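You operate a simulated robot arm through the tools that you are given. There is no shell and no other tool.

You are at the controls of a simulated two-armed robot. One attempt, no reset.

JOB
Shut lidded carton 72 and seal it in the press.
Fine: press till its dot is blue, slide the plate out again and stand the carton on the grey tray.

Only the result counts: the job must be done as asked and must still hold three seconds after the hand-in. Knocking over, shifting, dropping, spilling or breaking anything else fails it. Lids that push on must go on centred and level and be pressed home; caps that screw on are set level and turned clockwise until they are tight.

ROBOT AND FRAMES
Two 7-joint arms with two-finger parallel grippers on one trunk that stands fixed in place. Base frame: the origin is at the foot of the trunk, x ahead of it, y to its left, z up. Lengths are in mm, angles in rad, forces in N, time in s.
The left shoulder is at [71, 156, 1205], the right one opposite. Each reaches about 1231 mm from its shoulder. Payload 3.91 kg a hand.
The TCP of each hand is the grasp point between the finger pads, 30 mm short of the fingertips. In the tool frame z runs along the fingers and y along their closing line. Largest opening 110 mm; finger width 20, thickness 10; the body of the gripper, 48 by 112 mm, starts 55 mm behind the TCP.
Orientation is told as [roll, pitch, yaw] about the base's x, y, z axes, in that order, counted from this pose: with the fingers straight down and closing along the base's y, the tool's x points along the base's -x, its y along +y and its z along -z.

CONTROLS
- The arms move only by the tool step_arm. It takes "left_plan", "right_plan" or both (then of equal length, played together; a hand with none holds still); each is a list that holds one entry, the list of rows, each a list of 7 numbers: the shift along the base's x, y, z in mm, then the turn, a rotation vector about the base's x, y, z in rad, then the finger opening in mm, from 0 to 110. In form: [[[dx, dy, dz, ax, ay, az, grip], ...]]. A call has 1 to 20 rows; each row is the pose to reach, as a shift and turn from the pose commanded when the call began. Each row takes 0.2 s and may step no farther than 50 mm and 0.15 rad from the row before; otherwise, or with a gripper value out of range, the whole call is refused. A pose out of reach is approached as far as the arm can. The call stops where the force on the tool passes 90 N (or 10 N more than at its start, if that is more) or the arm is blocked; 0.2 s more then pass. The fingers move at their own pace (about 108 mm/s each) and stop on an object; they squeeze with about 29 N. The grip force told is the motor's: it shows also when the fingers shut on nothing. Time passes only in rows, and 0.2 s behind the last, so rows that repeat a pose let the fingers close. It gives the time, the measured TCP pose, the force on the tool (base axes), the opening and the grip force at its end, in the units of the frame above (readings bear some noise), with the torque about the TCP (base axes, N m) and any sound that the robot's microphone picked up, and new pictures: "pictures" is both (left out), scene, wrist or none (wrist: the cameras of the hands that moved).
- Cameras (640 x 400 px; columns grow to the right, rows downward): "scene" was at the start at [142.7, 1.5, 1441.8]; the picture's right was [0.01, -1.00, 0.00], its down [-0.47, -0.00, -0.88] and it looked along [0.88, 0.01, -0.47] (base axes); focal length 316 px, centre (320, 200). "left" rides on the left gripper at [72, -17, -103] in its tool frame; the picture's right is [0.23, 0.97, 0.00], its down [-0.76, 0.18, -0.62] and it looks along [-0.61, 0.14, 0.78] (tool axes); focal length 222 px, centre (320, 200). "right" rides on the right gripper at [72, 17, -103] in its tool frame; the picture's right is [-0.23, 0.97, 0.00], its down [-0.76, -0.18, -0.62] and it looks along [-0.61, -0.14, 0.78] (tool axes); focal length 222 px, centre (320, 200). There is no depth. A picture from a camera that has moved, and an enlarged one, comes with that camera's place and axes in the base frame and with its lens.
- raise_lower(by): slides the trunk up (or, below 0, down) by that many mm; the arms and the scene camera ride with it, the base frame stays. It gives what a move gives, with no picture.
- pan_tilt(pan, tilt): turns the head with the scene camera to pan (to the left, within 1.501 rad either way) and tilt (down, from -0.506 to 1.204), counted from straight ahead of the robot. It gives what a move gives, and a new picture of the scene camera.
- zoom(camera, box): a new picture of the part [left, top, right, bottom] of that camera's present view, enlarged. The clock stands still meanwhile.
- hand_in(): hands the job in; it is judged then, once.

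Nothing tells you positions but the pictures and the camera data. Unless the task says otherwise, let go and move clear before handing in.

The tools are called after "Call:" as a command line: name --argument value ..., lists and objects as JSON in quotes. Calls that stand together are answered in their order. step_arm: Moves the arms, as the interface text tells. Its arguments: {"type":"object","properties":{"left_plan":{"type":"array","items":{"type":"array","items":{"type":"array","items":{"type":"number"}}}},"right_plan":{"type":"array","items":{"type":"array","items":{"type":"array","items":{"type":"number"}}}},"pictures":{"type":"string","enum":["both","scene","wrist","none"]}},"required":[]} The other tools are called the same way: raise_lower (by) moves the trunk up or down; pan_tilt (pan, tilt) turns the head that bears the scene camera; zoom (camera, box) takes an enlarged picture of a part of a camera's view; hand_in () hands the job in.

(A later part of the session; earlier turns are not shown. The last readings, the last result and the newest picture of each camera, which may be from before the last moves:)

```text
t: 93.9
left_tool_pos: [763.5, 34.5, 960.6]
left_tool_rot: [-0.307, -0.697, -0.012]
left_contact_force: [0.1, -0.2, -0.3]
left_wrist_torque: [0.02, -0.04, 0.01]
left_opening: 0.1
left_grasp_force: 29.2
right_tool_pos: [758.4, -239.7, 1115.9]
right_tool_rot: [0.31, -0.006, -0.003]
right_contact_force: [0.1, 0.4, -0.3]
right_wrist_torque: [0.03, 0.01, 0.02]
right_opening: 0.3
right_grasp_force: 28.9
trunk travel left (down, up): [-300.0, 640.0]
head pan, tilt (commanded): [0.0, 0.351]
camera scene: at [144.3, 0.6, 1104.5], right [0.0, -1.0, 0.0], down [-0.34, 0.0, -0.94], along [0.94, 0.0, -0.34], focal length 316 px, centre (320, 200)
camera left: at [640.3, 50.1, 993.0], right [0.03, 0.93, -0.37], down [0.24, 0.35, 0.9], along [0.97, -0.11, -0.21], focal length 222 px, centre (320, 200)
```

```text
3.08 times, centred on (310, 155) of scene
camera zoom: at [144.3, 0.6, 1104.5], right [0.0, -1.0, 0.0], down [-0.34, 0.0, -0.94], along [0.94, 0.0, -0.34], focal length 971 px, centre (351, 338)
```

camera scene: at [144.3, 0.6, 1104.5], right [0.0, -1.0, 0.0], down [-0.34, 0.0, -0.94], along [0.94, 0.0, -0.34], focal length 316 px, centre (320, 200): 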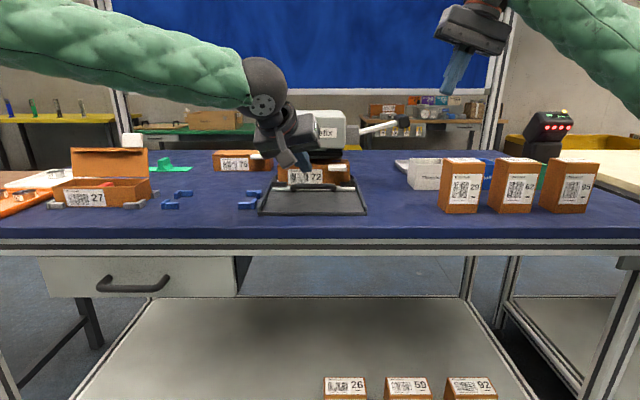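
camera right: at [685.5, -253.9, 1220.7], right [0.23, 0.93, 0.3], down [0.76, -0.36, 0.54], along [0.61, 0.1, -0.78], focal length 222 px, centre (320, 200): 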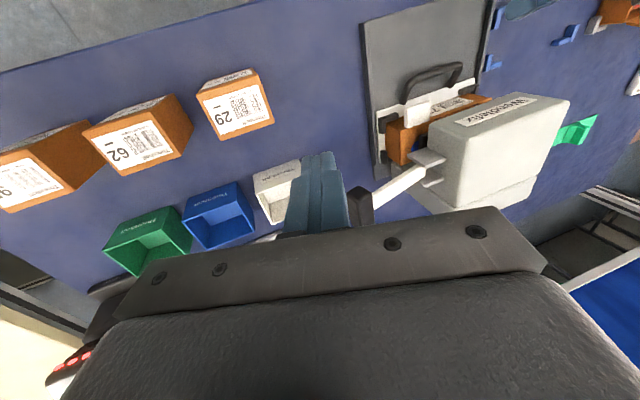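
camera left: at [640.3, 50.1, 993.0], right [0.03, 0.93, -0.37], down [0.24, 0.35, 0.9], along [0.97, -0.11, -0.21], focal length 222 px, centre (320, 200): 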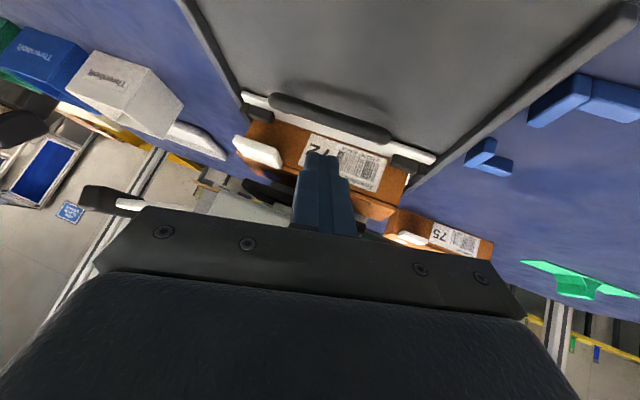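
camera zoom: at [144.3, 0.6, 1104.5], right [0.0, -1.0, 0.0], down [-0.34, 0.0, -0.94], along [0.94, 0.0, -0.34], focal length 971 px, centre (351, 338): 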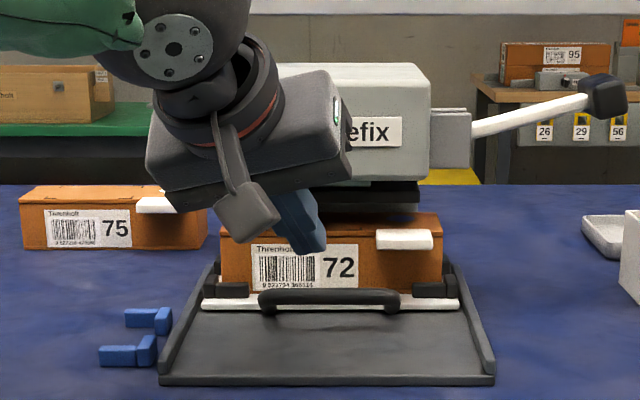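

Geometry looks right. I slide the fingertips along their axis over the bar into the loop.

Call:
step_arm --left_plan '[[[7.5, -0.4, -8.6, 0, 0, 0, 0], [15, -0.8, -17.3, 0, 0, 0, 0], [22, -1.1, -26, 0, 0, 0, 0]]]' --pictures "none"

Call:
step_arm --left_plan '[[[4, 0, -4.5, 0, 0, 0, 0], [7.5, 0, -9, 0, 0, 0, 0]]]' --pictures "both"

Call:
zoom --camera "left" --box '[210, 60, 400, 200]'

Call:
zoom --camera "scene" --box '[250, 110, 380, 220]'

```text
t: 94.7
left_tool_pos: [785.6, 33.6, 933.4]
left_tool_rot: [-0.307, -0.699, -0.01]
left_contact_force: [0.0, 0.0, 0.3]
left_wrist_torque: [-0.02, 0.03, -0.03]
left_opening: 0.0
left_grasp_force: 28.3
right_tool_pos: [759.8, -241.0, 1115.7]
right_tool_rot: [0.309, -0.005, -0.003]
right_contact_force: [0.0, -0.5, -0.5]
right_wrist_torque: [-0.01, 0.0, 0.02]
right_opening: 0.2
right_grasp_force: 28.9
trunk travel left (down, up): [-300.0, 640.0]
head pan, tilt (commanded): [0.0, 0.351]
```

```text
t: 95.3
left_tool_pos: [793.0, 33.7, 923.9]
left_tool_rot: [-0.309, -0.698, -0.013]
left_contact_force: [-0.2, -0.2, 0.1]
left_wrist_torque: [-0.02, -0.01, -0.01]
left_opening: 0.1
left_grasp_force: 29.0
right_tool_pos: [760.0, -239.4, 1114.7]
right_tool_rot: [0.309, -0.007, -0.005]
right_contact_force: [-1.2, -0.5, -0.7]
right_wrist_torque: [0.03, 0.03, 0.02]
right_opening: 0.1
right_grasp_force: 29.0
trunk travel left (down, up): [-300.0, 640.0]
head pan, tilt (commanded): [0.0, 0.351]
camera scene: at [144.6, 0.7, 1104.4], right [0.0, -1.0, 0.0], down [-0.34, 0.0, -0.94], along [0.94, 0.0, -0.34], focal length 316 px, centre (320, 200)
camera left: at [670.4, 49.3, 957.2], right [0.03, 0.93, -0.37], down [0.24, 0.35, 0.9], along [0.97, -0.11, -0.21], focal length 222 px, centre (320, 200)
```

scene: 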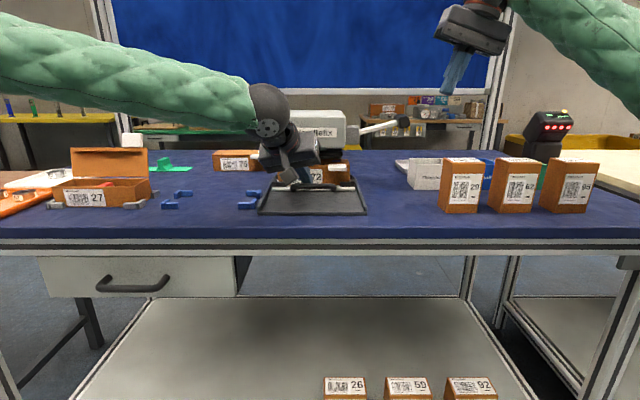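
left: 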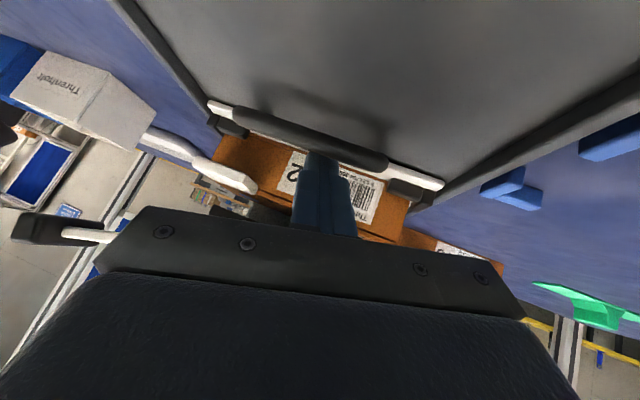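

```text
2.86 times, centred on (305, 130) of left
camera zoom: at [670.4, 49.3, 957.2], right [0.03, 0.93, -0.37], down [0.24, 0.35, 0.9], along [0.97, -0.11, -0.21], focal length 635 px, centre (363, 400)
```

zoom: 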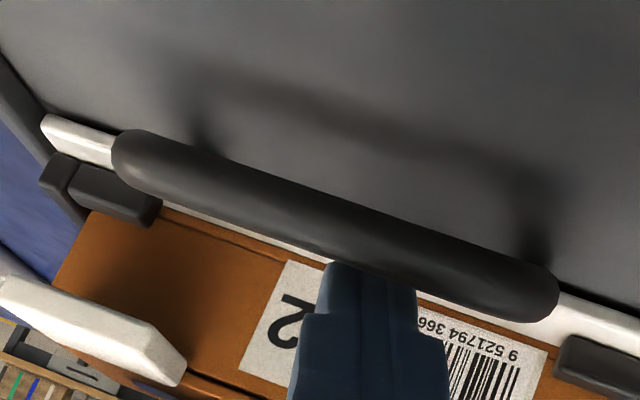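

```text
3.64 times, centred on (315, 165) of scene
camera zoom: at [144.6, 0.7, 1104.4], right [0.0, -1.0, 0.0], down [-0.34, 0.0, -0.94], along [0.94, 0.0, -0.34], focal length 1147 px, centre (338, 327)
```

zoom: 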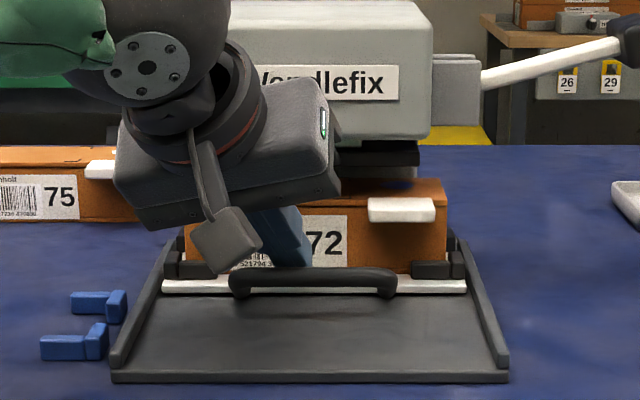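

The fingertips are inside the loop behind the bar. I pull the plate out gently.

Call:
step_arm --left_plan '[[[-4, 0, -1, 0, 0, 0, 0], [-9, 0, -1.5, 0, 0, 0, 0], [-15, 0, -1.5, 0, 0, 0, 0], [-22, 0, -1.5, 0, 0, 0, 0], [-30, 0, -1.5, 0, 0, 0, 0]]]' --pictures "both"

Call:
zoom --camera "scene" --box '[250, 110, 380, 220]'

```text
t: 96.5
left_tool_pos: [761.2, 33.5, 923.7]
left_tool_rot: [-0.306, -0.699, -0.013]
left_contact_force: [0.7, 0.0, 0.6]
left_wrist_torque: [-0.02, 0.01, -0.01]
left_opening: 0.2
left_grasp_force: 29.1
right_tool_pos: [758.8, -240.3, 1116.9]
right_tool_rot: [0.309, -0.004, -0.003]
right_contact_force: [0.1, 0.1, -0.9]
right_wrist_torque: [0.0, -0.02, 0.01]
right_opening: 0.1
right_grasp_force: 28.8
trunk travel left (down, up): [-300.0, 640.0]
head pan, tilt (commanded): [0.0, 0.351]
camera scene: at [144.4, 0.6, 1104.4], right [0.0, -1.0, 0.0], down [-0.34, 0.0, -0.94], along [0.94, 0.0, -0.34], focal length 316 px, centre (320, 200)
camera left: at [640.1, 49.6, 955.7], right [0.03, 0.93, -0.37], down [0.24, 0.35, 0.9], along [0.97, -0.11, -0.21], focal length 222 px, centre (320, 200)
```

scene: 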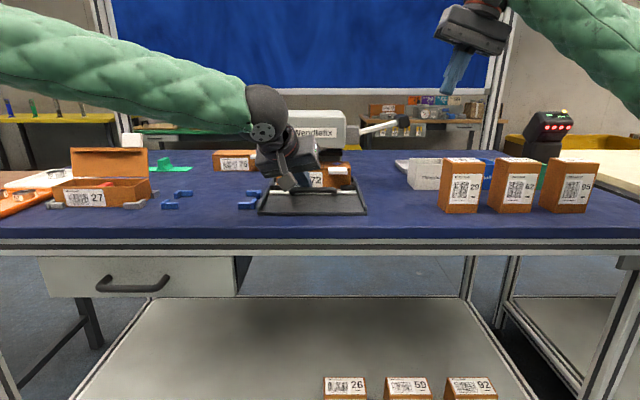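
left: 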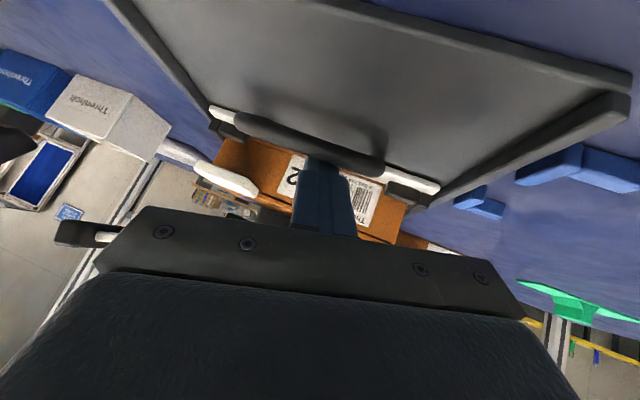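

```text
3.64 times, centred on (315, 165) of scene
camera zoom: at [144.4, 0.6, 1104.4], right [0.0, -1.0, 0.0], down [-0.34, 0.0, -0.94], along [0.94, 0.0, -0.34], focal length 1147 px, centre (338, 327)
```

zoom: 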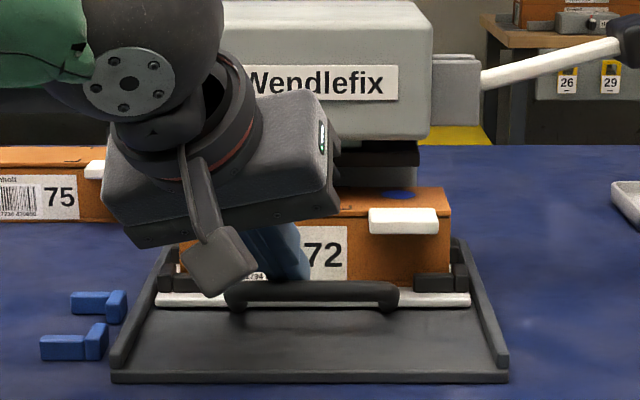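

The plate follows and the blue dot comes into view. I keep pulling.

Call:
step_arm --left_plan '[[[-10, 0, 0, 0, 0, 0, 0], [-20, 0, 0, 0, 0, 0, 0], [-30, 0, 0, 0, 0, 0, 0], [-40, 0, 0, 0, 0, 0, 0], [-50, 0, 0, 0, 0, 0, 0], [-60, 0, 0, 0, 0, 0, 0], [-70, 0, 0, 0, 0, 0, 0], [-80, 0, 0, 0, 0, 0, 0]]]' --pictures "scene"

Call:
zoom --camera "scene" --box '[240, 110, 400, 240]'

```text
t: 98.3
left_tool_pos: [683.3, 33.7, 924.1]
left_tool_rot: [-0.307, -0.697, -0.012]
left_contact_force: [-0.5, -0.2, 0.5]
left_wrist_torque: [0.01, -0.03, -0.05]
left_opening: 0.0
left_grasp_force: 28.9
right_tool_pos: [758.3, -240.6, 1116.4]
right_tool_rot: [0.308, -0.006, -0.004]
right_contact_force: [-0.6, -0.1, 0.1]
right_wrist_torque: [-0.04, -0.02, 0.03]
right_opening: 0.0
right_grasp_force: 28.8
trunk travel left (down, up): [-300.0, 640.0]
head pan, tilt (commanded): [0.0, 0.351]
camera scene: at [144.3, 0.6, 1104.4], right [0.0, -1.0, 0.0], down [-0.34, 0.0, -0.94], along [0.94, 0.0, -0.34], focal length 316 px, centre (320, 200)
```

scene: 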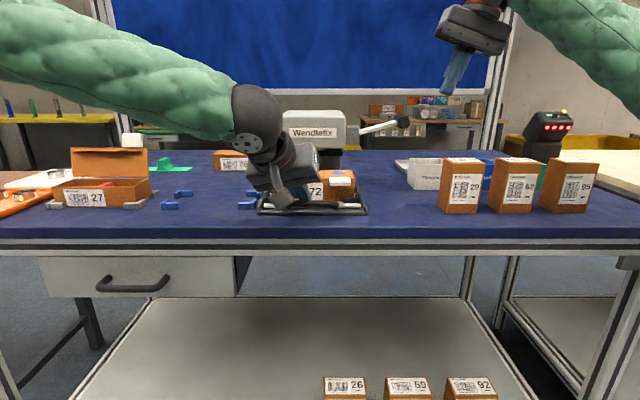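

```text
3.08 times, centred on (320, 175) of scene
camera zoom: at [144.3, 0.6, 1104.4], right [0.0, -1.0, 0.0], down [-0.34, 0.0, -0.94], along [0.94, 0.0, -0.34], focal length 971 px, centre (320, 277)
```

zoom: 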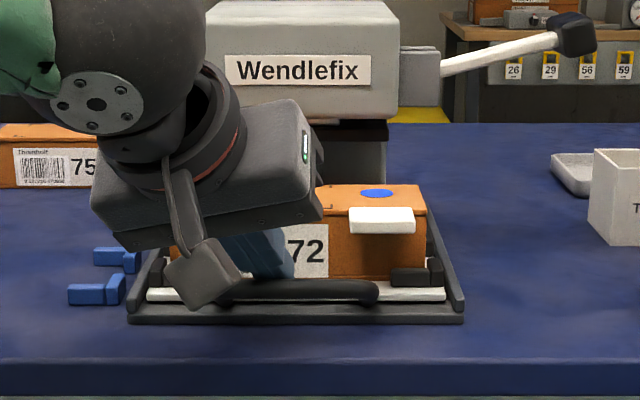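

The dot is bright blue. A few more small steps until the plate meets its outer stop.

Call:
step_arm --left_plan '[[[-3, 0, 0, 0, 0, 0, 0], [-6, 0, 0, 0, 0, 0, 0]]]' --pictures "none"

Call:
step_arm --left_plan '[[[-2, 0, 0, 0, 0, 0, 0], [-4, 0, 0, 0, 0, 0, 0]]]' --pictures "none"

Call:
step_arm --left_plan '[[[-2, 0, 0, 0, 0, 0, 0]]]' --pictures "scene"

Call:
zoom --camera "scene" --box '[240, 110, 400, 240]'

```text
t: 98.9
left_tool_pos: [676.3, 32.8, 924.1]
left_tool_rot: [-0.307, -0.698, -0.012]
left_contact_force: [0.3, 0.6, 1.0]
left_wrist_torque: [0.0, 0.02, 0.03]
left_opening: 0.0
left_grasp_force: 28.7
right_tool_pos: [759.2, -240.2, 1116.6]
right_tool_rot: [0.308, -0.005, -0.004]
right_contact_force: [0.2, -0.4, -0.3]
right_wrist_torque: [-0.02, -0.02, 0.01]
right_opening: 0.1
right_grasp_force: 29.1
trunk travel left (down, up): [-300.0, 640.0]
head pan, tilt (commanded): [0.0, 0.351]
```

```text
t: 99.5
left_tool_pos: [672.7, 32.9, 923.9]
left_tool_rot: [-0.308, -0.699, -0.011]
left_contact_force: [-0.7, -0.2, 0.6]
left_wrist_torque: [-0.02, 0.0, 0.0]
left_opening: 0.2
left_grasp_force: 28.6
right_tool_pos: [760.7, -240.0, 1116.2]
right_tool_rot: [0.31, -0.005, -0.004]
right_contact_force: [0.8, -0.8, -0.6]
right_wrist_torque: [0.0, 0.01, -0.01]
right_opening: 0.0
right_grasp_force: 28.9
trunk travel left (down, up): [-300.0, 640.0]
head pan, tilt (commanded): [0.0, 0.351]
```

```text
t: 99.9
left_tool_pos: [671.0, 34.3, 923.7]
left_tool_rot: [-0.309, -0.699, -0.013]
left_contact_force: [0.2, 0.1, 0.7]
left_wrist_torque: [0.0, -0.02, -0.01]
left_opening: 0.1
left_grasp_force: 29.1
right_tool_pos: [759.6, -239.3, 1116.4]
right_tool_rot: [0.31, -0.005, -0.003]
right_contact_force: [-0.1, -0.3, 1.0]
right_wrist_torque: [0.01, -0.01, -0.02]
right_opening: 0.0
right_grasp_force: 28.5
trunk travel left (down, up): [-300.0, 640.0]
head pan, tilt (commanded): [0.0, 0.351]
camera scene: at [144.5, 0.6, 1104.4], right [0.0, -1.0, 0.0], down [-0.34, 0.0, -0.94], along [0.94, 0.0, -0.34], focal length 316 px, centre (320, 200)
```

scene: 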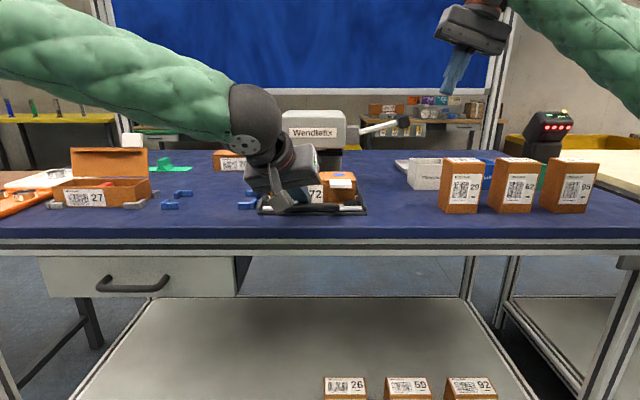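

```text
3.08 times, centred on (320, 175) of scene
camera zoom: at [144.5, 0.6, 1104.4], right [0.0, -1.0, 0.0], down [-0.34, 0.0, -0.94], along [0.94, 0.0, -0.34], focal length 971 px, centre (320, 277)
```

zoom: 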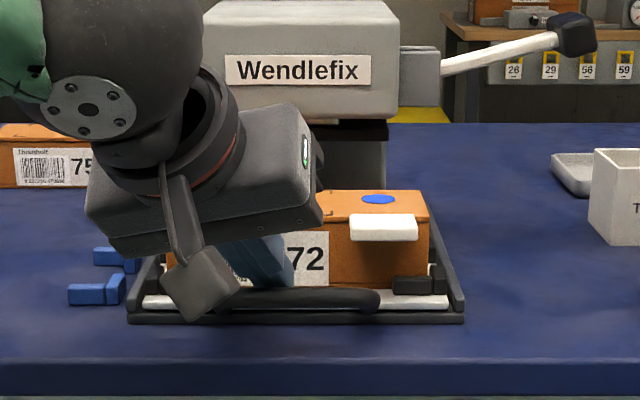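

Call:
step_arm --left_plan '[[[-1.5, 0, 0, 0, 0, 0, 0], [-3, 0, 0, 0, 0, 0, 0]]]' --pictures "none"

```text
t: 100.5
left_tool_pos: [668.6, 34.7, 923.7]
left_tool_rot: [-0.305, -0.698, -0.013]
left_contact_force: [4.1, -1.6, 1.5]
left_wrist_torque: [-0.02, -0.11, 0.04]
left_opening: 0.0
left_grasp_force: 28.6
right_tool_pos: [758.9, -241.5, 1116.7]
right_tool_rot: [0.308, -0.005, -0.002]
right_contact_force: [-0.6, 0.1, 0.2]
right_wrist_torque: [0.01, -0.01, 0.03]
right_opening: 0.0
right_grasp_force: 29.6
trunk travel left (down, up): [-300.0, 640.0]
head pan, tilt (commanded): [0.0, 0.351]
```

The plate is at its outer stop again. I unhook the left hand (back along its axis) and move it away to the left.

Call:
step_arm --left_plan '[[[3, 0, 0, 0, 0, 0, 0], [-6, 0, 13, 0, 0, 0, 0], [-20, 0, 31, 0, 0, 0, 0], [-36, 5, 52, 0, 0, 0, 0], [-46, 40, 78, 0, 0, 0, 0], [-46, 85, 95, 0, 0, 0, 0], [-46, 130, 105, 0, 0, 0, 0], [-46, 175, 115, 0, 0, 0, 0], [-46, 215, 120, 0, 0, 0, 0]]]' --pictures "scene"

Call:
zoom --camera "scene" --box '[240, 110, 400, 240]'

```text
t: 102.5
left_tool_pos: [620.8, 247.9, 1044.2]
left_tool_rot: [-0.308, -0.699, -0.012]
left_contact_force: [0.0, -0.4, -0.2]
left_wrist_torque: [-0.01, 0.01, -0.02]
left_opening: 0.0
left_grasp_force: 29.0
right_tool_pos: [759.5, -240.5, 1117.6]
right_tool_rot: [0.31, -0.006, -0.004]
right_contact_force: [0.1, 0.0, 0.5]
right_wrist_torque: [0.0, 0.01, 0.02]
right_opening: 0.1
right_grasp_force: 29.4
trunk travel left (down, up): [-300.0, 640.0]
head pan, tilt (commanded): [0.0, 0.351]
camera scene: at [144.3, 1.4, 1104.5], right [0.0, -1.0, 0.0], down [-0.34, 0.0, -0.94], along [0.94, 0.0, -0.34], focal length 316 px, centre (320, 200)
```

scene: 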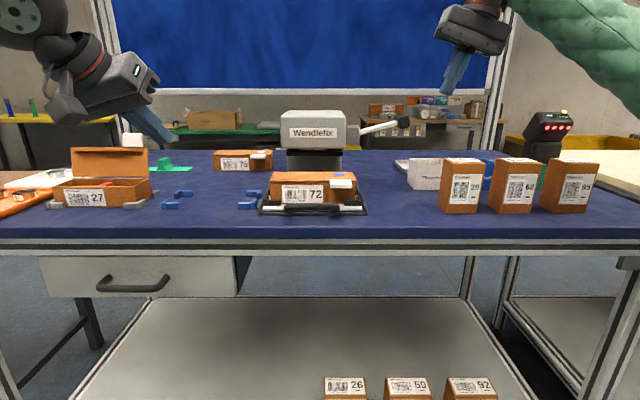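

```text
3.08 times, centred on (320, 175) of scene
camera zoom: at [144.3, 1.4, 1104.5], right [0.0, -1.0, 0.0], down [-0.34, 0.0, -0.94], along [0.94, 0.0, -0.34], focal length 971 px, centre (320, 277)
```

zoom: 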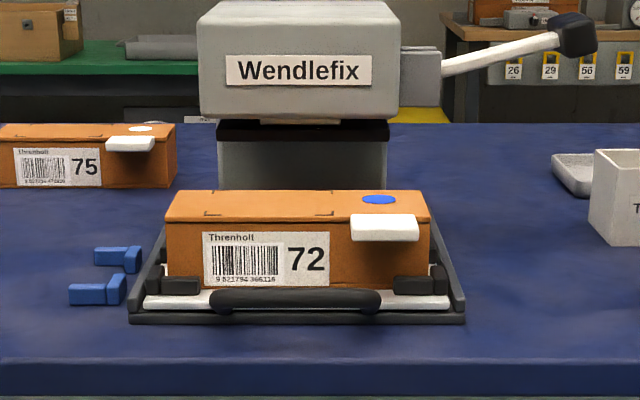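

Carton 72 is shut, sealed (blue dot) and the plate is out. Now I turn the right hand about its own axis to yaw −90° at a free spot, for gripping across the carton.

Call:
step_arm --right_plan '[[[-5, 2, 0, 0, 0.0399, -0.1247, 10], [-10, 4, 0, 0, 0.0798, -0.2493, 20], [-15, 6, 0, 0, 0.1198, -0.374, 30], [-20, 8, 0, 0, 0.1597, -0.4987, 40], [-25, 10, 0, 0, 0.1996, -0.6233, 50], [-30, 12, 0, 0, 0.2395, -0.748, 60]]]' --pictures "none"

Call:
step_arm --right_plan '[[[-5, 2, 0, 0, 0.0399, -0.1247, 70], [-10, 4, 0, 0, 0.0798, -0.2493, 80], [-10, 6, 0, 0, 0.1198, -0.374, 85], [-10, 8, 0, 0, 0.1597, -0.4987, 85], [-10, 10, 0, 0, 0.1996, -0.6233, 85], [-10, 12, 0, 0, 0.2395, -0.748, 85]]]' --pictures "both"

```text
t: 103.9
left_tool_pos: [620.9, 246.7, 1044.0]
left_tool_rot: [-0.307, -0.699, -0.012]
left_contact_force: [-0.5, -0.9, -0.8]
left_wrist_torque: [0.02, 0.0, -0.01]
left_opening: 0.0
left_grasp_force: 29.1
right_tool_pos: [728.1, -228.0, 1117.0]
right_tool_rot: [0.22, 0.212, -0.767]
right_contact_force: [0.7, 0.5, 0.8]
right_wrist_torque: [0.0, 0.01, -0.01]
right_opening: 60.0
right_grasp_force: 0.1
trunk travel left (down, up): [-300.0, 640.0]
head pan, tilt (commanded): [0.0, 0.351]
```

```text
t: 105.3
left_tool_pos: [622.0, 247.8, 1044.2]
left_tool_rot: [-0.308, -0.698, -0.011]
left_contact_force: [0.4, 0.1, -0.6]
left_wrist_torque: [0.0, -0.02, 0.02]
left_opening: 0.3
left_grasp_force: 29.0
right_tool_pos: [719.4, -215.9, 1116.6]
right_tool_rot: [-0.003, 0.303, -1.575]
right_contact_force: [0.1, 0.0, 0.0]
right_wrist_torque: [0.0, -0.01, 0.02]
right_opening: 84.8
right_grasp_force: 0.1
trunk travel left (down, up): [-300.0, 640.0]
head pan, tilt (commanded): [0.0, 0.351]
camera scene: at [144.5, 0.8, 1104.4], right [0.0, -1.0, 0.0], down [-0.34, 0.0, -0.94], along [0.94, 0.0, -0.34], focal length 316 px, centre (320, 200)
camera right: at [737.4, -177.6, 1236.8], right [0.97, -0.22, -0.07], down [-0.18, -0.91, 0.37], along [-0.15, -0.35, -0.93], focal length 222 px, centre (320, 200)
```

scene: 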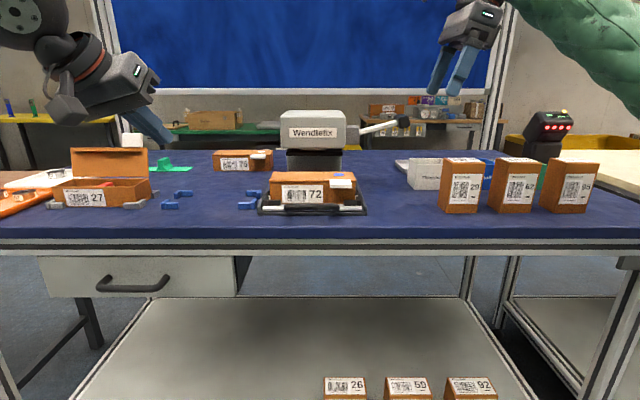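
right: 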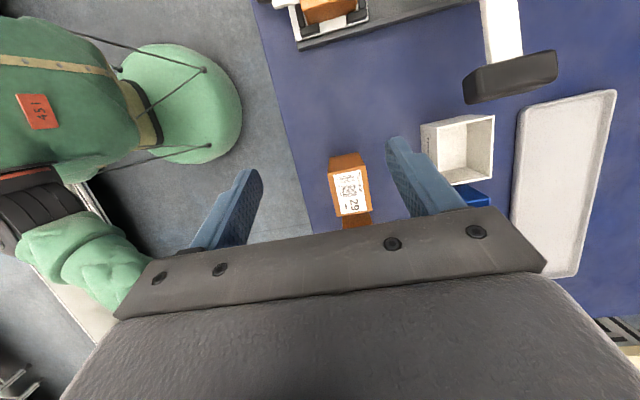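

The right hand reached yaw −90° with its tilt. I now move it inward over the plate at a safe height, in stages.

Call:
step_arm --right_plan '[[[6, 45, -8, 0, 0, 0, 85], [12, 90, -16, 0, 0, 0, 85], [18, 130, -24, 0, 0, 0, 85]]]' --pictures "none"

Call:
step_arm --right_plan '[[[5, 35, -10, 0, 0, 0, 85], [10, 65, -20, 0, 0, 0, 85]]]' --pictures "none"

Call:
step_arm --right_plan '[[[2, 14, -10, 0, 0, 0, 85], [3, 28, -20, 0, 0, 0, 85]]]' --pictures "both"

```text
t: 106.1
left_tool_pos: [623.2, 247.5, 1043.5]
left_tool_rot: [-0.307, -0.7, -0.013]
left_contact_force: [1.0, -0.4, -0.5]
left_wrist_torque: [-0.03, -0.03, -0.01]
left_opening: 0.0
left_grasp_force: 29.1
right_tool_pos: [736.9, -85.4, 1092.3]
right_tool_rot: [-0.003, 0.302, -1.573]
right_contact_force: [-0.6, 0.7, 0.0]
right_wrist_torque: [0.0, 0.0, 0.01]
right_opening: 85.1
right_grasp_force: 0.1
trunk travel left (down, up): [-300.0, 640.0]
head pan, tilt (commanded): [0.0, 0.351]
```

```text
t: 106.7
left_tool_pos: [621.0, 247.6, 1042.7]
left_tool_rot: [-0.306, -0.698, -0.011]
left_contact_force: [0.0, 0.5, -0.5]
left_wrist_torque: [-0.01, -0.01, 0.03]
left_opening: 0.0
left_grasp_force: 29.3
right_tool_pos: [746.4, -22.3, 1071.7]
right_tool_rot: [-0.001, 0.303, -1.575]
right_contact_force: [0.2, -0.3, 0.0]
right_wrist_torque: [0.02, 0.0, 0.0]
right_opening: 85.0
right_grasp_force: 0.1
trunk travel left (down, up): [-300.0, 640.0]
head pan, tilt (commanded): [0.0, 0.351]
```

```text
t: 107.3
left_tool_pos: [621.2, 248.0, 1043.9]
left_tool_rot: [-0.307, -0.699, -0.013]
left_contact_force: [0.2, -0.2, 0.0]
left_wrist_torque: [0.01, 0.01, 0.0]
left_opening: 0.0
left_grasp_force: 29.0
right_tool_pos: [751.0, 6.8, 1051.4]
right_tool_rot: [-0.004, 0.302, -1.573]
right_contact_force: [0.4, 0.1, 0.3]
right_wrist_torque: [0.01, 0.0, 0.01]
right_opening: 85.0
right_grasp_force: 0.0
trunk travel left (down, up): [-300.0, 640.0]
head pan, tilt (commanded): [0.0, 0.351]
camera scene: at [144.6, 1.0, 1104.4], right [0.0, -1.0, 0.0], down [-0.34, 0.0, -0.94], along [0.94, 0.0, -0.34], focal length 316 px, centre (320, 200)
camera right: at [768.6, 45.2, 1172.4], right [0.97, -0.22, -0.07], down [-0.18, -0.91, 0.37], along [-0.14, -0.35, -0.93], focal length 222 px, centre (320, 200)
```

scene: 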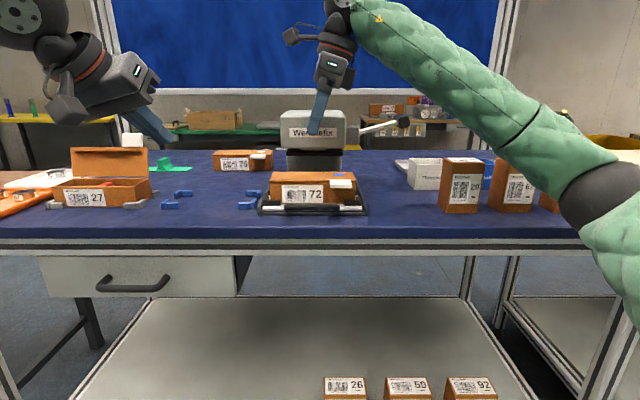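
right: 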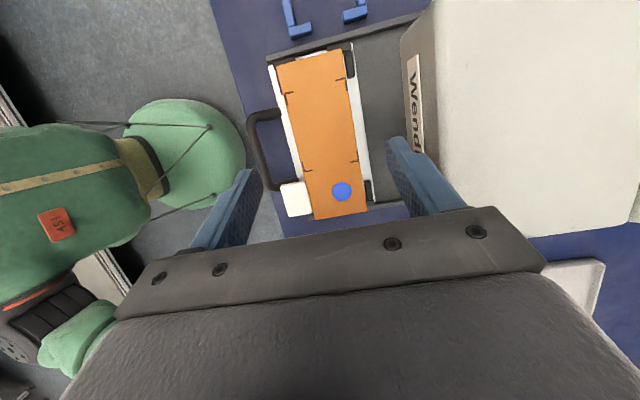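

The right hand is above the carton and in reach. I'll measure the carton's position from the right wrist view.

Call:
zoom --camera "right" --box '[250, 30, 410, 130]'

Call:
zoom --camera "right" --box '[250, 130, 410, 230]'

```text
4.00 times, centred on (330, 80) of right
camera zoom: at [768.6, 45.2, 1172.4], right [0.97, -0.22, -0.07], down [-0.18, -0.91, 0.37], along [-0.14, -0.35, -0.93], focal length 888 px, centre (280, 680)
```

zoom: 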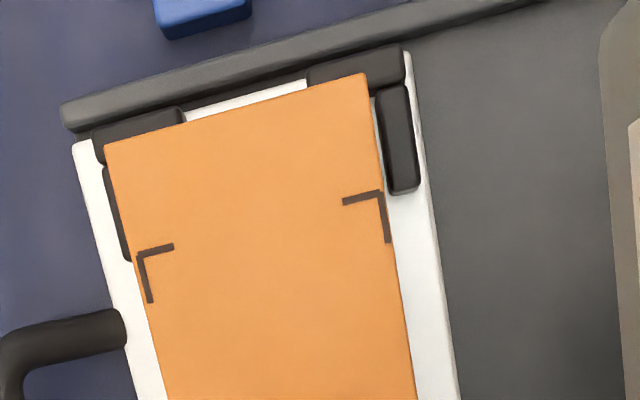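

```text
4.00 times, centred on (330, 180) of right
camera zoom: at [768.6, 45.2, 1172.4], right [0.97, -0.22, -0.07], down [-0.18, -0.91, 0.37], along [-0.14, -0.35, -0.93], focal length 888 px, centre (280, 280)
```

zoom: 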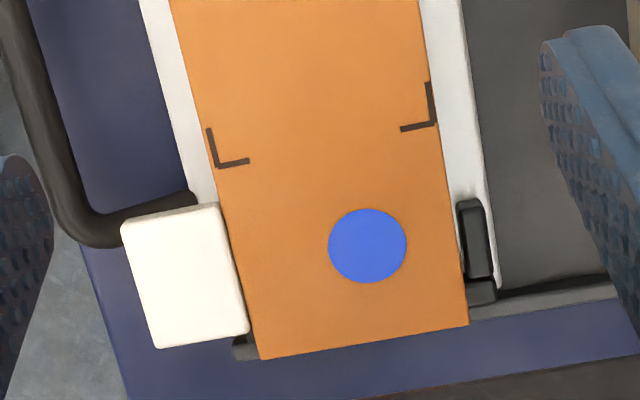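

Carton centre ≈ (751.5, 13.6), tab at y −62…−20. I descend in stages with the fingers astride, clear of the tab.

Call:
step_arm --right_plan '[[[0, 1.5, -25, 0, 0, 0, 85], [0, 1.5, -50, 0, 0, 0, 85]]]' --pictures "none"

Call:
step_arm --right_plan '[[[0, 0, -15, 0, 0, 0, 85], [0, 0, -30, 0, 0, 0, 85]]]' --pictures "none"

Call:
step_arm --right_plan '[[[0, 0, -10, 0, 0, 0, 85], [0, 0, -20, 0, 0, 0, 85]]]' --pictures "both"

```text
t: 107.9
left_tool_pos: [620.8, 247.6, 1044.3]
left_tool_rot: [-0.307, -0.695, -0.012]
left_contact_force: [-0.6, 0.2, 0.2]
left_wrist_torque: [0.01, 0.01, -0.01]
left_opening: 0.0
left_grasp_force: 29.0
right_tool_pos: [750.8, 7.8, 1002.3]
right_tool_rot: [-0.005, 0.304, -1.573]
right_contact_force: [0.3, -0.1, 0.4]
right_wrist_torque: [-0.01, -0.01, 0.01]
right_opening: 85.2
right_grasp_force: 0.0
trunk travel left (down, up): [-300.0, 640.0]
head pan, tilt (commanded): [0.0, 0.351]
```

```text
t: 108.5
left_tool_pos: [621.6, 247.5, 1044.7]
left_tool_rot: [-0.309, -0.697, -0.013]
left_contact_force: [0.0, 0.0, -1.1]
left_wrist_torque: [-0.02, -0.03, -0.01]
left_opening: 0.0
left_grasp_force: 29.0
right_tool_pos: [750.9, 8.9, 971.5]
right_tool_rot: [-0.001, 0.305, -1.574]
right_contact_force: [0.3, 0.2, -0.2]
right_wrist_torque: [-0.01, 0.02, 0.01]
right_opening: 85.0
right_grasp_force: 0.1
trunk travel left (down, up): [-300.0, 640.0]
head pan, tilt (commanded): [0.0, 0.351]
```

```text
t: 109.1
left_tool_pos: [621.1, 248.3, 1044.5]
left_tool_rot: [-0.308, -0.699, -0.012]
left_contact_force: [-0.4, 0.4, -0.4]
left_wrist_torque: [0.04, -0.01, 0.0]
left_opening: 0.0
left_grasp_force: 28.8
right_tool_pos: [750.5, 8.3, 952.6]
right_tool_rot: [-0.004, 0.303, -1.574]
right_contact_force: [0.6, 0.0, -0.2]
right_wrist_torque: [0.03, 0.0, 0.0]
right_opening: 85.0
right_grasp_force: 0.1
trunk travel left (down, up): [-300.0, 640.0]
head pan, tilt (commanded): [0.0, 0.351]
camera scene: at [144.6, 0.8, 1104.4], right [0.0, -1.0, 0.0], down [-0.34, 0.0, -0.94], along [0.94, 0.0, -0.34], focal length 316 px, centre (320, 200)
camera right: at [768.7, 46.9, 1072.6], right [0.97, -0.22, -0.07], down [-0.18, -0.91, 0.37], along [-0.14, -0.35, -0.93], focal length 222 px, centre (320, 200)
```

scene: 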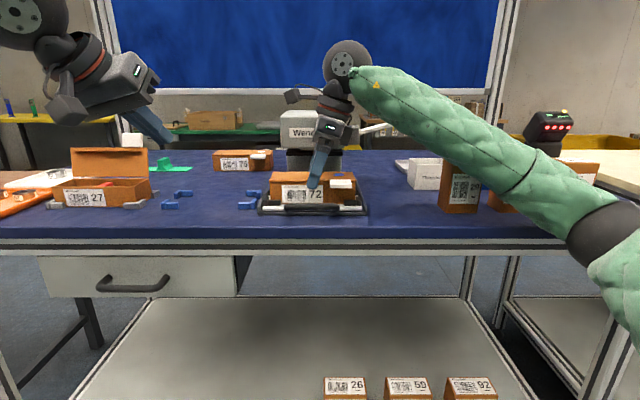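
right: 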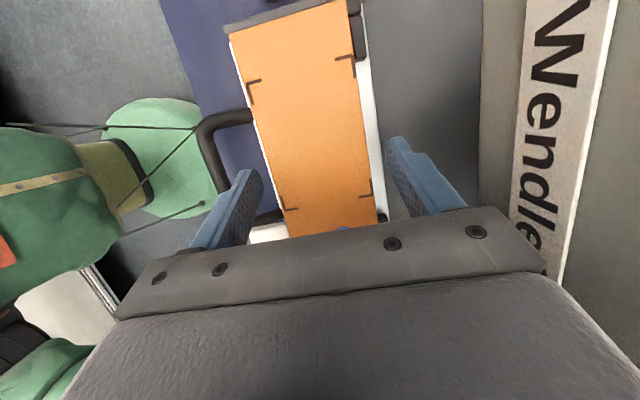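

On course, no contact. I go down the last 30 mm.

Call:
step_arm --right_plan '[[[0, 0, -10, 0, 0, 0, 85], [0, 0, -18, 0, 0, 0, 85]]]' --pictures "none"

Call:
step_arm --right_plan '[[[0, 0, -6, 0, 0, 0, 85], [0, 0, -11, 0, 0, 0, 85]]]' --pictures "both"

Call:
zoom --camera "scene" --box '[240, 110, 400, 230]'

```text
t: 109.7
left_tool_pos: [620.4, 247.9, 1043.3]
left_tool_rot: [-0.308, -0.698, -0.012]
left_contact_force: [-0.4, 0.2, 0.1]
left_wrist_torque: [0.0, 0.02, 0.02]
left_opening: 0.0
left_grasp_force: 28.8
right_tool_pos: [750.3, 9.1, 935.1]
right_tool_rot: [-0.002, 0.303, -1.573]
right_contact_force: [1.4, -0.5, -0.8]
right_wrist_torque: [0.07, 0.04, -0.01]
right_opening: 85.1
right_grasp_force: 0.1
trunk travel left (down, up): [-300.0, 640.0]
head pan, tilt (commanded): [0.0, 0.351]
```

```text
t: 110.3
left_tool_pos: [622.0, 248.7, 1043.9]
left_tool_rot: [-0.309, -0.697, -0.012]
left_contact_force: [0.1, -0.2, -0.5]
left_wrist_torque: [0.02, 0.03, -0.01]
left_opening: 0.0
left_grasp_force: 29.0
right_tool_pos: [750.6, 9.2, 921.8]
right_tool_rot: [-0.003, 0.304, -1.572]
right_contact_force: [-0.2, 0.0, 0.2]
right_wrist_torque: [-0.03, 0.02, 0.02]
right_opening: 84.9
right_grasp_force: 0.2
trunk travel left (down, up): [-300.0, 640.0]
head pan, tilt (commanded): [0.0, 0.351]
camera scene: at [144.4, 0.9, 1104.3], right [0.0, -1.0, 0.0], down [-0.34, 0.0, -0.94], along [0.94, 0.0, -0.34], focal length 316 px, centre (320, 200)
camera right: at [768.3, 47.1, 1043.0], right [0.97, -0.22, -0.07], down [-0.18, -0.91, 0.37], along [-0.14, -0.35, -0.93], focal length 222 px, centre (320, 200)
```

scene: 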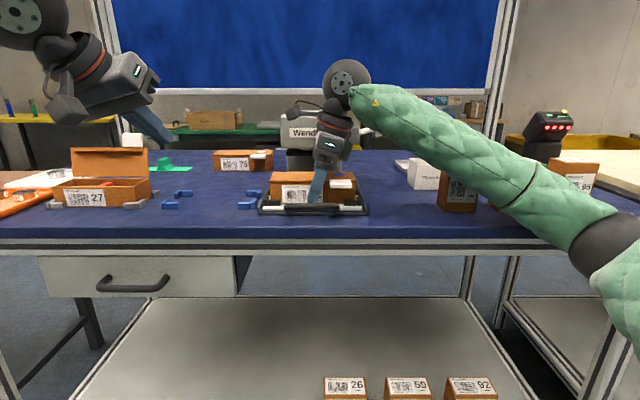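
right: 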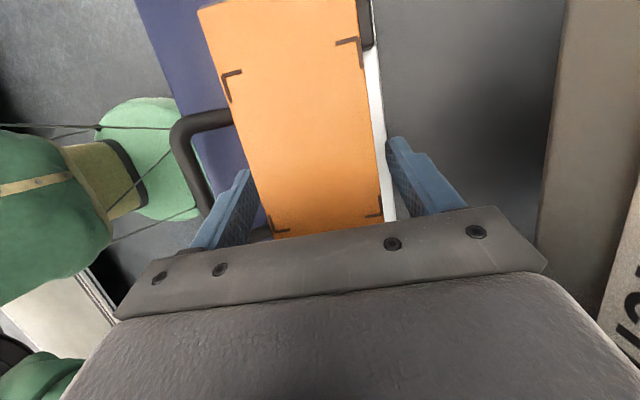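

```text
3.33 times, centred on (320, 170) of scene
camera zoom: at [144.4, 0.9, 1104.3], right [0.0, -1.0, 0.0], down [-0.34, 0.0, -0.94], along [0.94, 0.0, -0.34], focal length 1052 px, centre (320, 300)
```

zoom: 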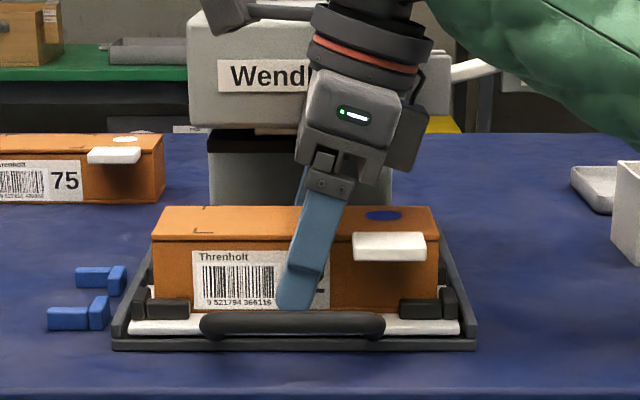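

The fingers straddle the carton beside the tab. Closing and lifting slowly.

Call:
step_arm --right_plan '[[[0.7, 0, 0, 0, 0, 0, 70], [0.7, 0, 0, 0, 0, 0, 50], [0.7, 0, 0, 0, 0, 0, 40], [0.7, 0, 0, 0, 0, 0, 40], [0.7, 0, 0, 0, 0, 0, 40]]]' --pictures "none"

Call:
step_arm --right_plan '[[[0, 0, 4, 0, 0, 0, 40], [0, 0, 8, 0, 0, 0, 40], [0, 0, 13, 0, 0, 0, 40], [0, 0, 20, 0, 0, 0, 40]]]' --pictures "scene"

Call:
zoom --camera "scene" --box '[240, 110, 400, 230]'

```text
t: 111.5
left_tool_pos: [620.5, 247.2, 1043.8]
left_tool_rot: [-0.307, -0.699, -0.013]
left_contact_force: [-0.4, 0.9, 0.3]
left_wrist_torque: [-0.01, -0.03, -0.01]
left_opening: 0.0
left_grasp_force: 29.3
right_tool_pos: [751.4, 8.4, 922.5]
right_tool_rot: [-0.003, 0.302, -1.573]
right_contact_force: [0.5, 0.3, -1.8]
right_wrist_torque: [0.02, 0.03, -0.01]
right_opening: 62.1
right_grasp_force: 28.9
trunk travel left (down, up): [-300.0, 640.0]
head pan, tilt (commanded): [0.0, 0.351]
```

```text
t: 112.5
left_tool_pos: [621.0, 248.3, 1044.3]
left_tool_rot: [-0.307, -0.698, -0.012]
left_contact_force: [-1.0, 0.1, 0.0]
left_wrist_torque: [0.0, 0.0, 0.01]
left_opening: 0.0
left_grasp_force: 29.7
right_tool_pos: [751.4, 7.6, 943.0]
right_tool_rot: [-0.005, 0.304, -1.573]
right_contact_force: [-0.1, 0.7, -1.8]
right_wrist_torque: [-0.02, -0.05, 0.0]
right_opening: 62.1
right_grasp_force: 28.2
trunk travel left (down, up): [-300.0, 640.0]
head pan, tilt (commanded): [0.0, 0.351]
camera scene: at [144.5, 0.9, 1104.4], right [0.0, -1.0, 0.0], down [-0.34, 0.0, -0.94], along [0.94, 0.0, -0.34], focal length 316 px, centre (320, 200)
```

scene: 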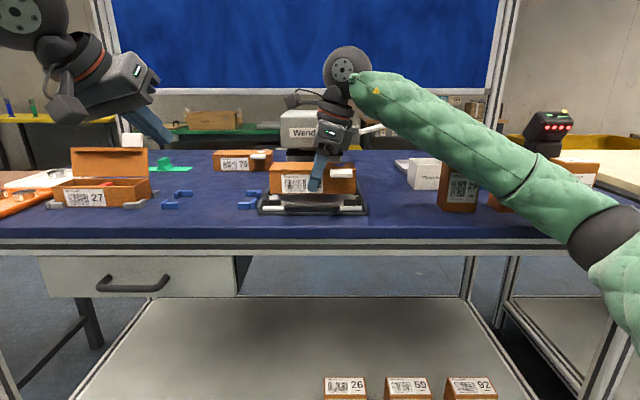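

```text
3.33 times, centred on (320, 170) of scene
camera zoom: at [144.5, 0.9, 1104.4], right [0.0, -1.0, 0.0], down [-0.34, 0.0, -0.94], along [0.94, 0.0, -0.34], focal length 1052 px, centre (320, 300)
```

zoom: 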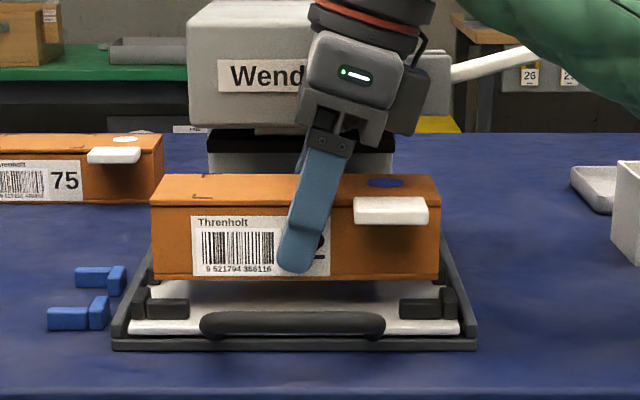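

The carton is lifted level. I raise it straight up, clear of the press, then carry it to the right above the boxes.

Call:
step_arm --right_plan '[[[0, 0, 15, 0, 0, 0, 40], [-2, 0, 35, 0, 0, 0, 40], [-3, 0, 55, 0, 0, 0, 40], [-3, 0, 75, 0, 0, 0, 40], [-3, 0, 97, 0, 0, 0, 40]]]' --pictures "none"

Call:
step_arm --right_plan '[[[0, -30, 0, 0, 0, 0, 40], [0, -65, 0, 0, 0, 0, 40], [0, -100, 5, 0, 0, 0, 40], [0, -140, 10, 0, 0, 0, 40], [0, -180, 10, 0, 0, 0, 40], [0, -220, 10, 0, 0, 0, 40], [0, -260, 10, 0, 0, 0, 40], [0, -300, 10, 0, 0, 0, 40], [0, -330, 10, 0, 0, 0, 40], [0, -343, 10, 0, 0, 0, 40]]]' --pictures "both"

```text
t: 113.7
left_tool_pos: [621.2, 247.7, 1043.9]
left_tool_rot: [-0.306, -0.697, -0.014]
left_contact_force: [-0.1, 0.1, -0.6]
left_wrist_torque: [0.01, 0.01, -0.05]
left_opening: 0.0
left_grasp_force: 29.2
right_tool_pos: [747.7, 9.0, 1041.0]
right_tool_rot: [-0.002, 0.302, -1.573]
right_contact_force: [0.8, -0.3, -1.6]
right_wrist_torque: [0.01, -0.04, -0.01]
right_opening: 61.8
right_grasp_force: 29.3
trunk travel left (down, up): [-300.0, 640.0]
head pan, tilt (commanded): [0.0, 0.351]
```

```text
t: 115.9
left_tool_pos: [620.3, 247.0, 1044.8]
left_tool_rot: [-0.306, -0.698, -0.011]
left_contact_force: [0.4, 0.7, -0.2]
left_wrist_torque: [-0.02, 0.03, -0.02]
left_opening: 0.1
left_grasp_force: 29.2
right_tool_pos: [747.5, -336.2, 1050.3]
right_tool_rot: [-0.002, 0.303, -1.573]
right_contact_force: [0.8, -0.6, -2.7]
right_wrist_torque: [-0.01, -0.02, -0.01]
right_opening: 61.9
right_grasp_force: 28.9
trunk travel left (down, up): [-300.0, 640.0]
head pan, tilt (commanded): [0.0, 0.351]
camera scene: at [144.5, 0.6, 1104.4], right [0.0, -1.0, 0.0], down [-0.34, 0.0, -0.94], along [0.94, 0.0, -0.34], focal length 316 px, centre (320, 200)
camera right: at [765.2, -297.1, 1170.4], right [0.97, -0.22, -0.07], down [-0.18, -0.91, 0.37], along [-0.14, -0.35, -0.93], focal length 222 px, centre (320, 200)
```

scene: 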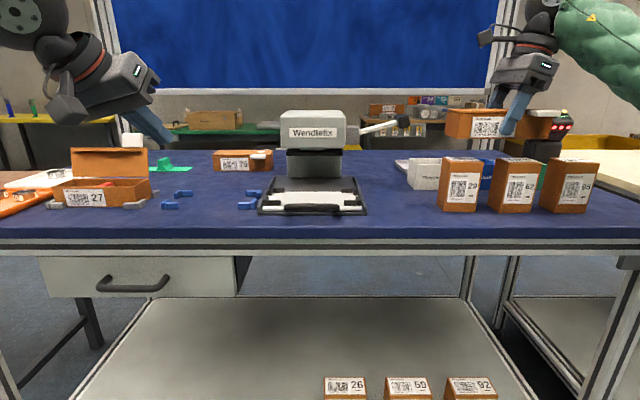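
right: 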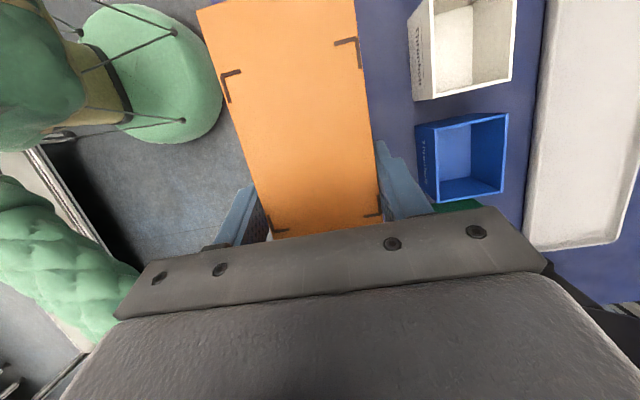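

The carton hangs level above the boxes. I raise the trunk 120 mm so the tray comes within reach.

Call:
raise_lower --by 120

Call:
step_arm --right_plan '[[[40, 0, -10, 0, 0, 0, 40], [80, 0, -25, 0, 0, 0, 40], [120, 0, -40, 0, 0, 0, 40], [155, 0, -60, 0, 0, 0, 40], [190, 0, -80, 0, 0, 0, 40]]]' --pictures "both"

```text
t: 117.4
left_tool_pos: [621.9, 247.9, 1164.3]
left_tool_rot: [-0.306, -0.699, -0.013]
left_contact_force: [-0.2, 0.5, -0.1]
left_wrist_torque: [-0.01, -0.03, 0.0]
left_opening: 0.0
left_grasp_force: 28.6
right_tool_pos: [748.2, -335.7, 1170.0]
right_tool_rot: [-0.003, 0.304, -1.574]
right_contact_force: [-0.1, 0.2, -3.2]
right_wrist_torque: [-0.03, -0.03, 0.02]
right_opening: 61.7
right_grasp_force: 28.7
trunk travel left (down, up): [-420.0, 520.0]
head pan, tilt (commanded): [0.0, 0.351]
```

```text
t: 118.6
left_tool_pos: [622.5, 247.7, 1162.0]
left_tool_rot: [-0.309, -0.697, -0.011]
left_contact_force: [0.3, 0.2, -0.5]
left_wrist_torque: [0.0, 0.02, 0.0]
left_opening: 0.2
left_grasp_force: 28.8
right_tool_pos: [939.3, -336.7, 1087.1]
right_tool_rot: [-0.004, 0.302, -1.574]
right_contact_force: [0.3, -0.7, -2.3]
right_wrist_torque: [0.0, -0.03, 0.0]
right_opening: 62.0
right_grasp_force: 29.1
trunk travel left (down, up): [-420.0, 520.0]
head pan, tilt (commanded): [0.0, 0.351]
camera scene: at [145.7, 1.0, 1224.2], right [0.0, -1.0, 0.0], down [-0.35, 0.0, -0.94], along [0.94, 0.0, -0.35], focal length 316 px, centre (320, 200)
camera right: at [956.9, -297.2, 1207.9], right [0.97, -0.22, -0.07], down [-0.18, -0.91, 0.37], along [-0.15, -0.35, -0.93], focal length 222 px, centre (320, 200)
```

scene: 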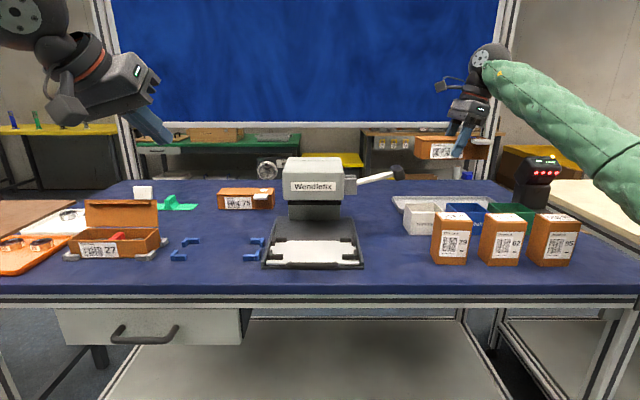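
right: 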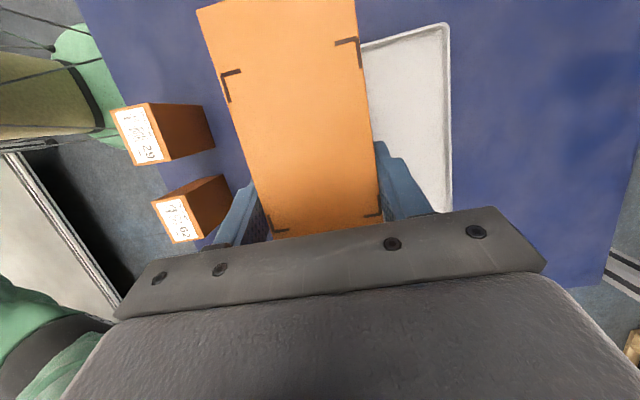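

It's going well. I move on over the tray, lowering at the same time, in stages.

Call:
step_arm --right_plan '[[[20, 0, -25, 0, 0, 0, 40], [42, 0, -50, 0, 0, 0, 40], [62, 0, -77, 0, 0, 0, 40]]]' --pictures "none"

Call:
step_arm --right_plan '[[[15, 0, -15, 0, 0, 0, 40], [30, 0, -30, 0, 0, 0, 40]]]' --pictures "both"

Call:
zoom --camera "scene" --box '[370, 90, 600, 270]'

```text
t: 119.4
left_tool_pos: [621.9, 247.2, 1162.2]
left_tool_rot: [-0.307, -0.697, -0.013]
left_contact_force: [0.7, 0.3, 0.2]
left_wrist_torque: [-0.03, 0.02, 0.02]
left_opening: 0.0
left_grasp_force: 29.1
right_tool_pos: [1000.8, -334.4, 1011.4]
right_tool_rot: [-0.003, 0.303, -1.575]
right_contact_force: [-0.6, 0.1, -1.6]
right_wrist_torque: [-0.05, 0.01, 0.01]
right_opening: 61.8
right_grasp_force: 28.8
trunk travel left (down, up): [-420.0, 520.0]
head pan, tilt (commanded): [0.0, 0.351]
```

```text
t: 120.0
left_tool_pos: [621.5, 248.2, 1163.3]
left_tool_rot: [-0.307, -0.699, -0.013]
left_contact_force: [0.1, 0.2, -0.1]
left_wrist_torque: [-0.04, -0.03, -0.01]
left_opening: 0.0
left_grasp_force: 28.9
right_tool_pos: [1029.7, -336.0, 981.8]
right_tool_rot: [-0.001, 0.304, -1.575]
right_contact_force: [-0.2, -0.3, -2.0]
right_wrist_torque: [0.0, 0.01, 0.0]
right_opening: 61.7
right_grasp_force: 29.4
trunk travel left (down, up): [-420.0, 520.0]
head pan, tilt (commanded): [0.0, 0.351]
camera scene: at [144.8, 0.7, 1224.3], right [0.0, -1.0, 0.0], down [-0.34, 0.0, -0.94], along [0.94, 0.0, -0.34], focal length 316 px, centre (320, 200)
camera right: at [1047.1, -297.6, 1102.8], right [0.97, -0.22, -0.07], down [-0.18, -0.91, 0.37], along [-0.14, -0.35, -0.93], focal length 222 px, centre (320, 200)
```

scene: 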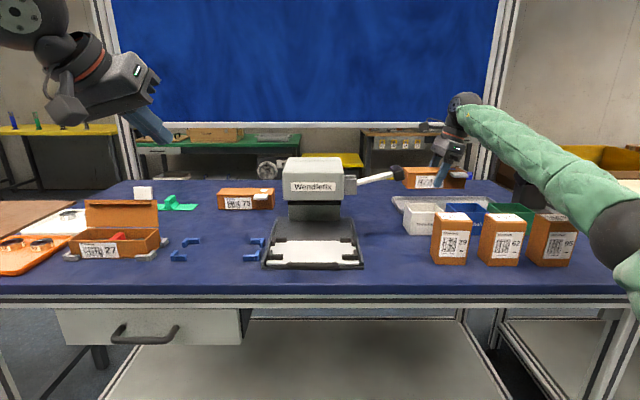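
right: 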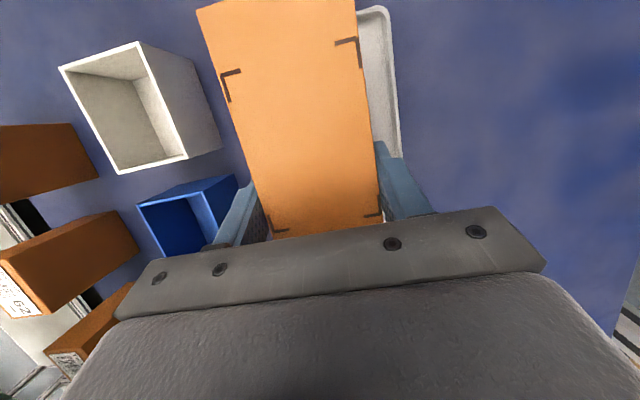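

```text
2.22 times, centred on (485, 180) of scene
camera zoom: at [144.8, 0.7, 1224.3], right [0.0, -1.0, 0.0], down [-0.34, 0.0, -0.94], along [0.94, 0.0, -0.34], focal length 701 px, centre (-47, 244)
```

zoom: 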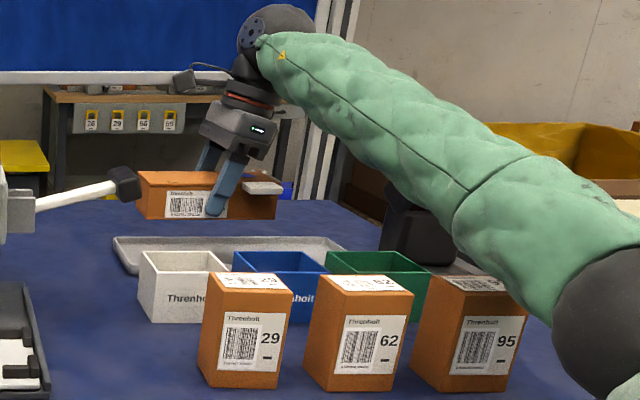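

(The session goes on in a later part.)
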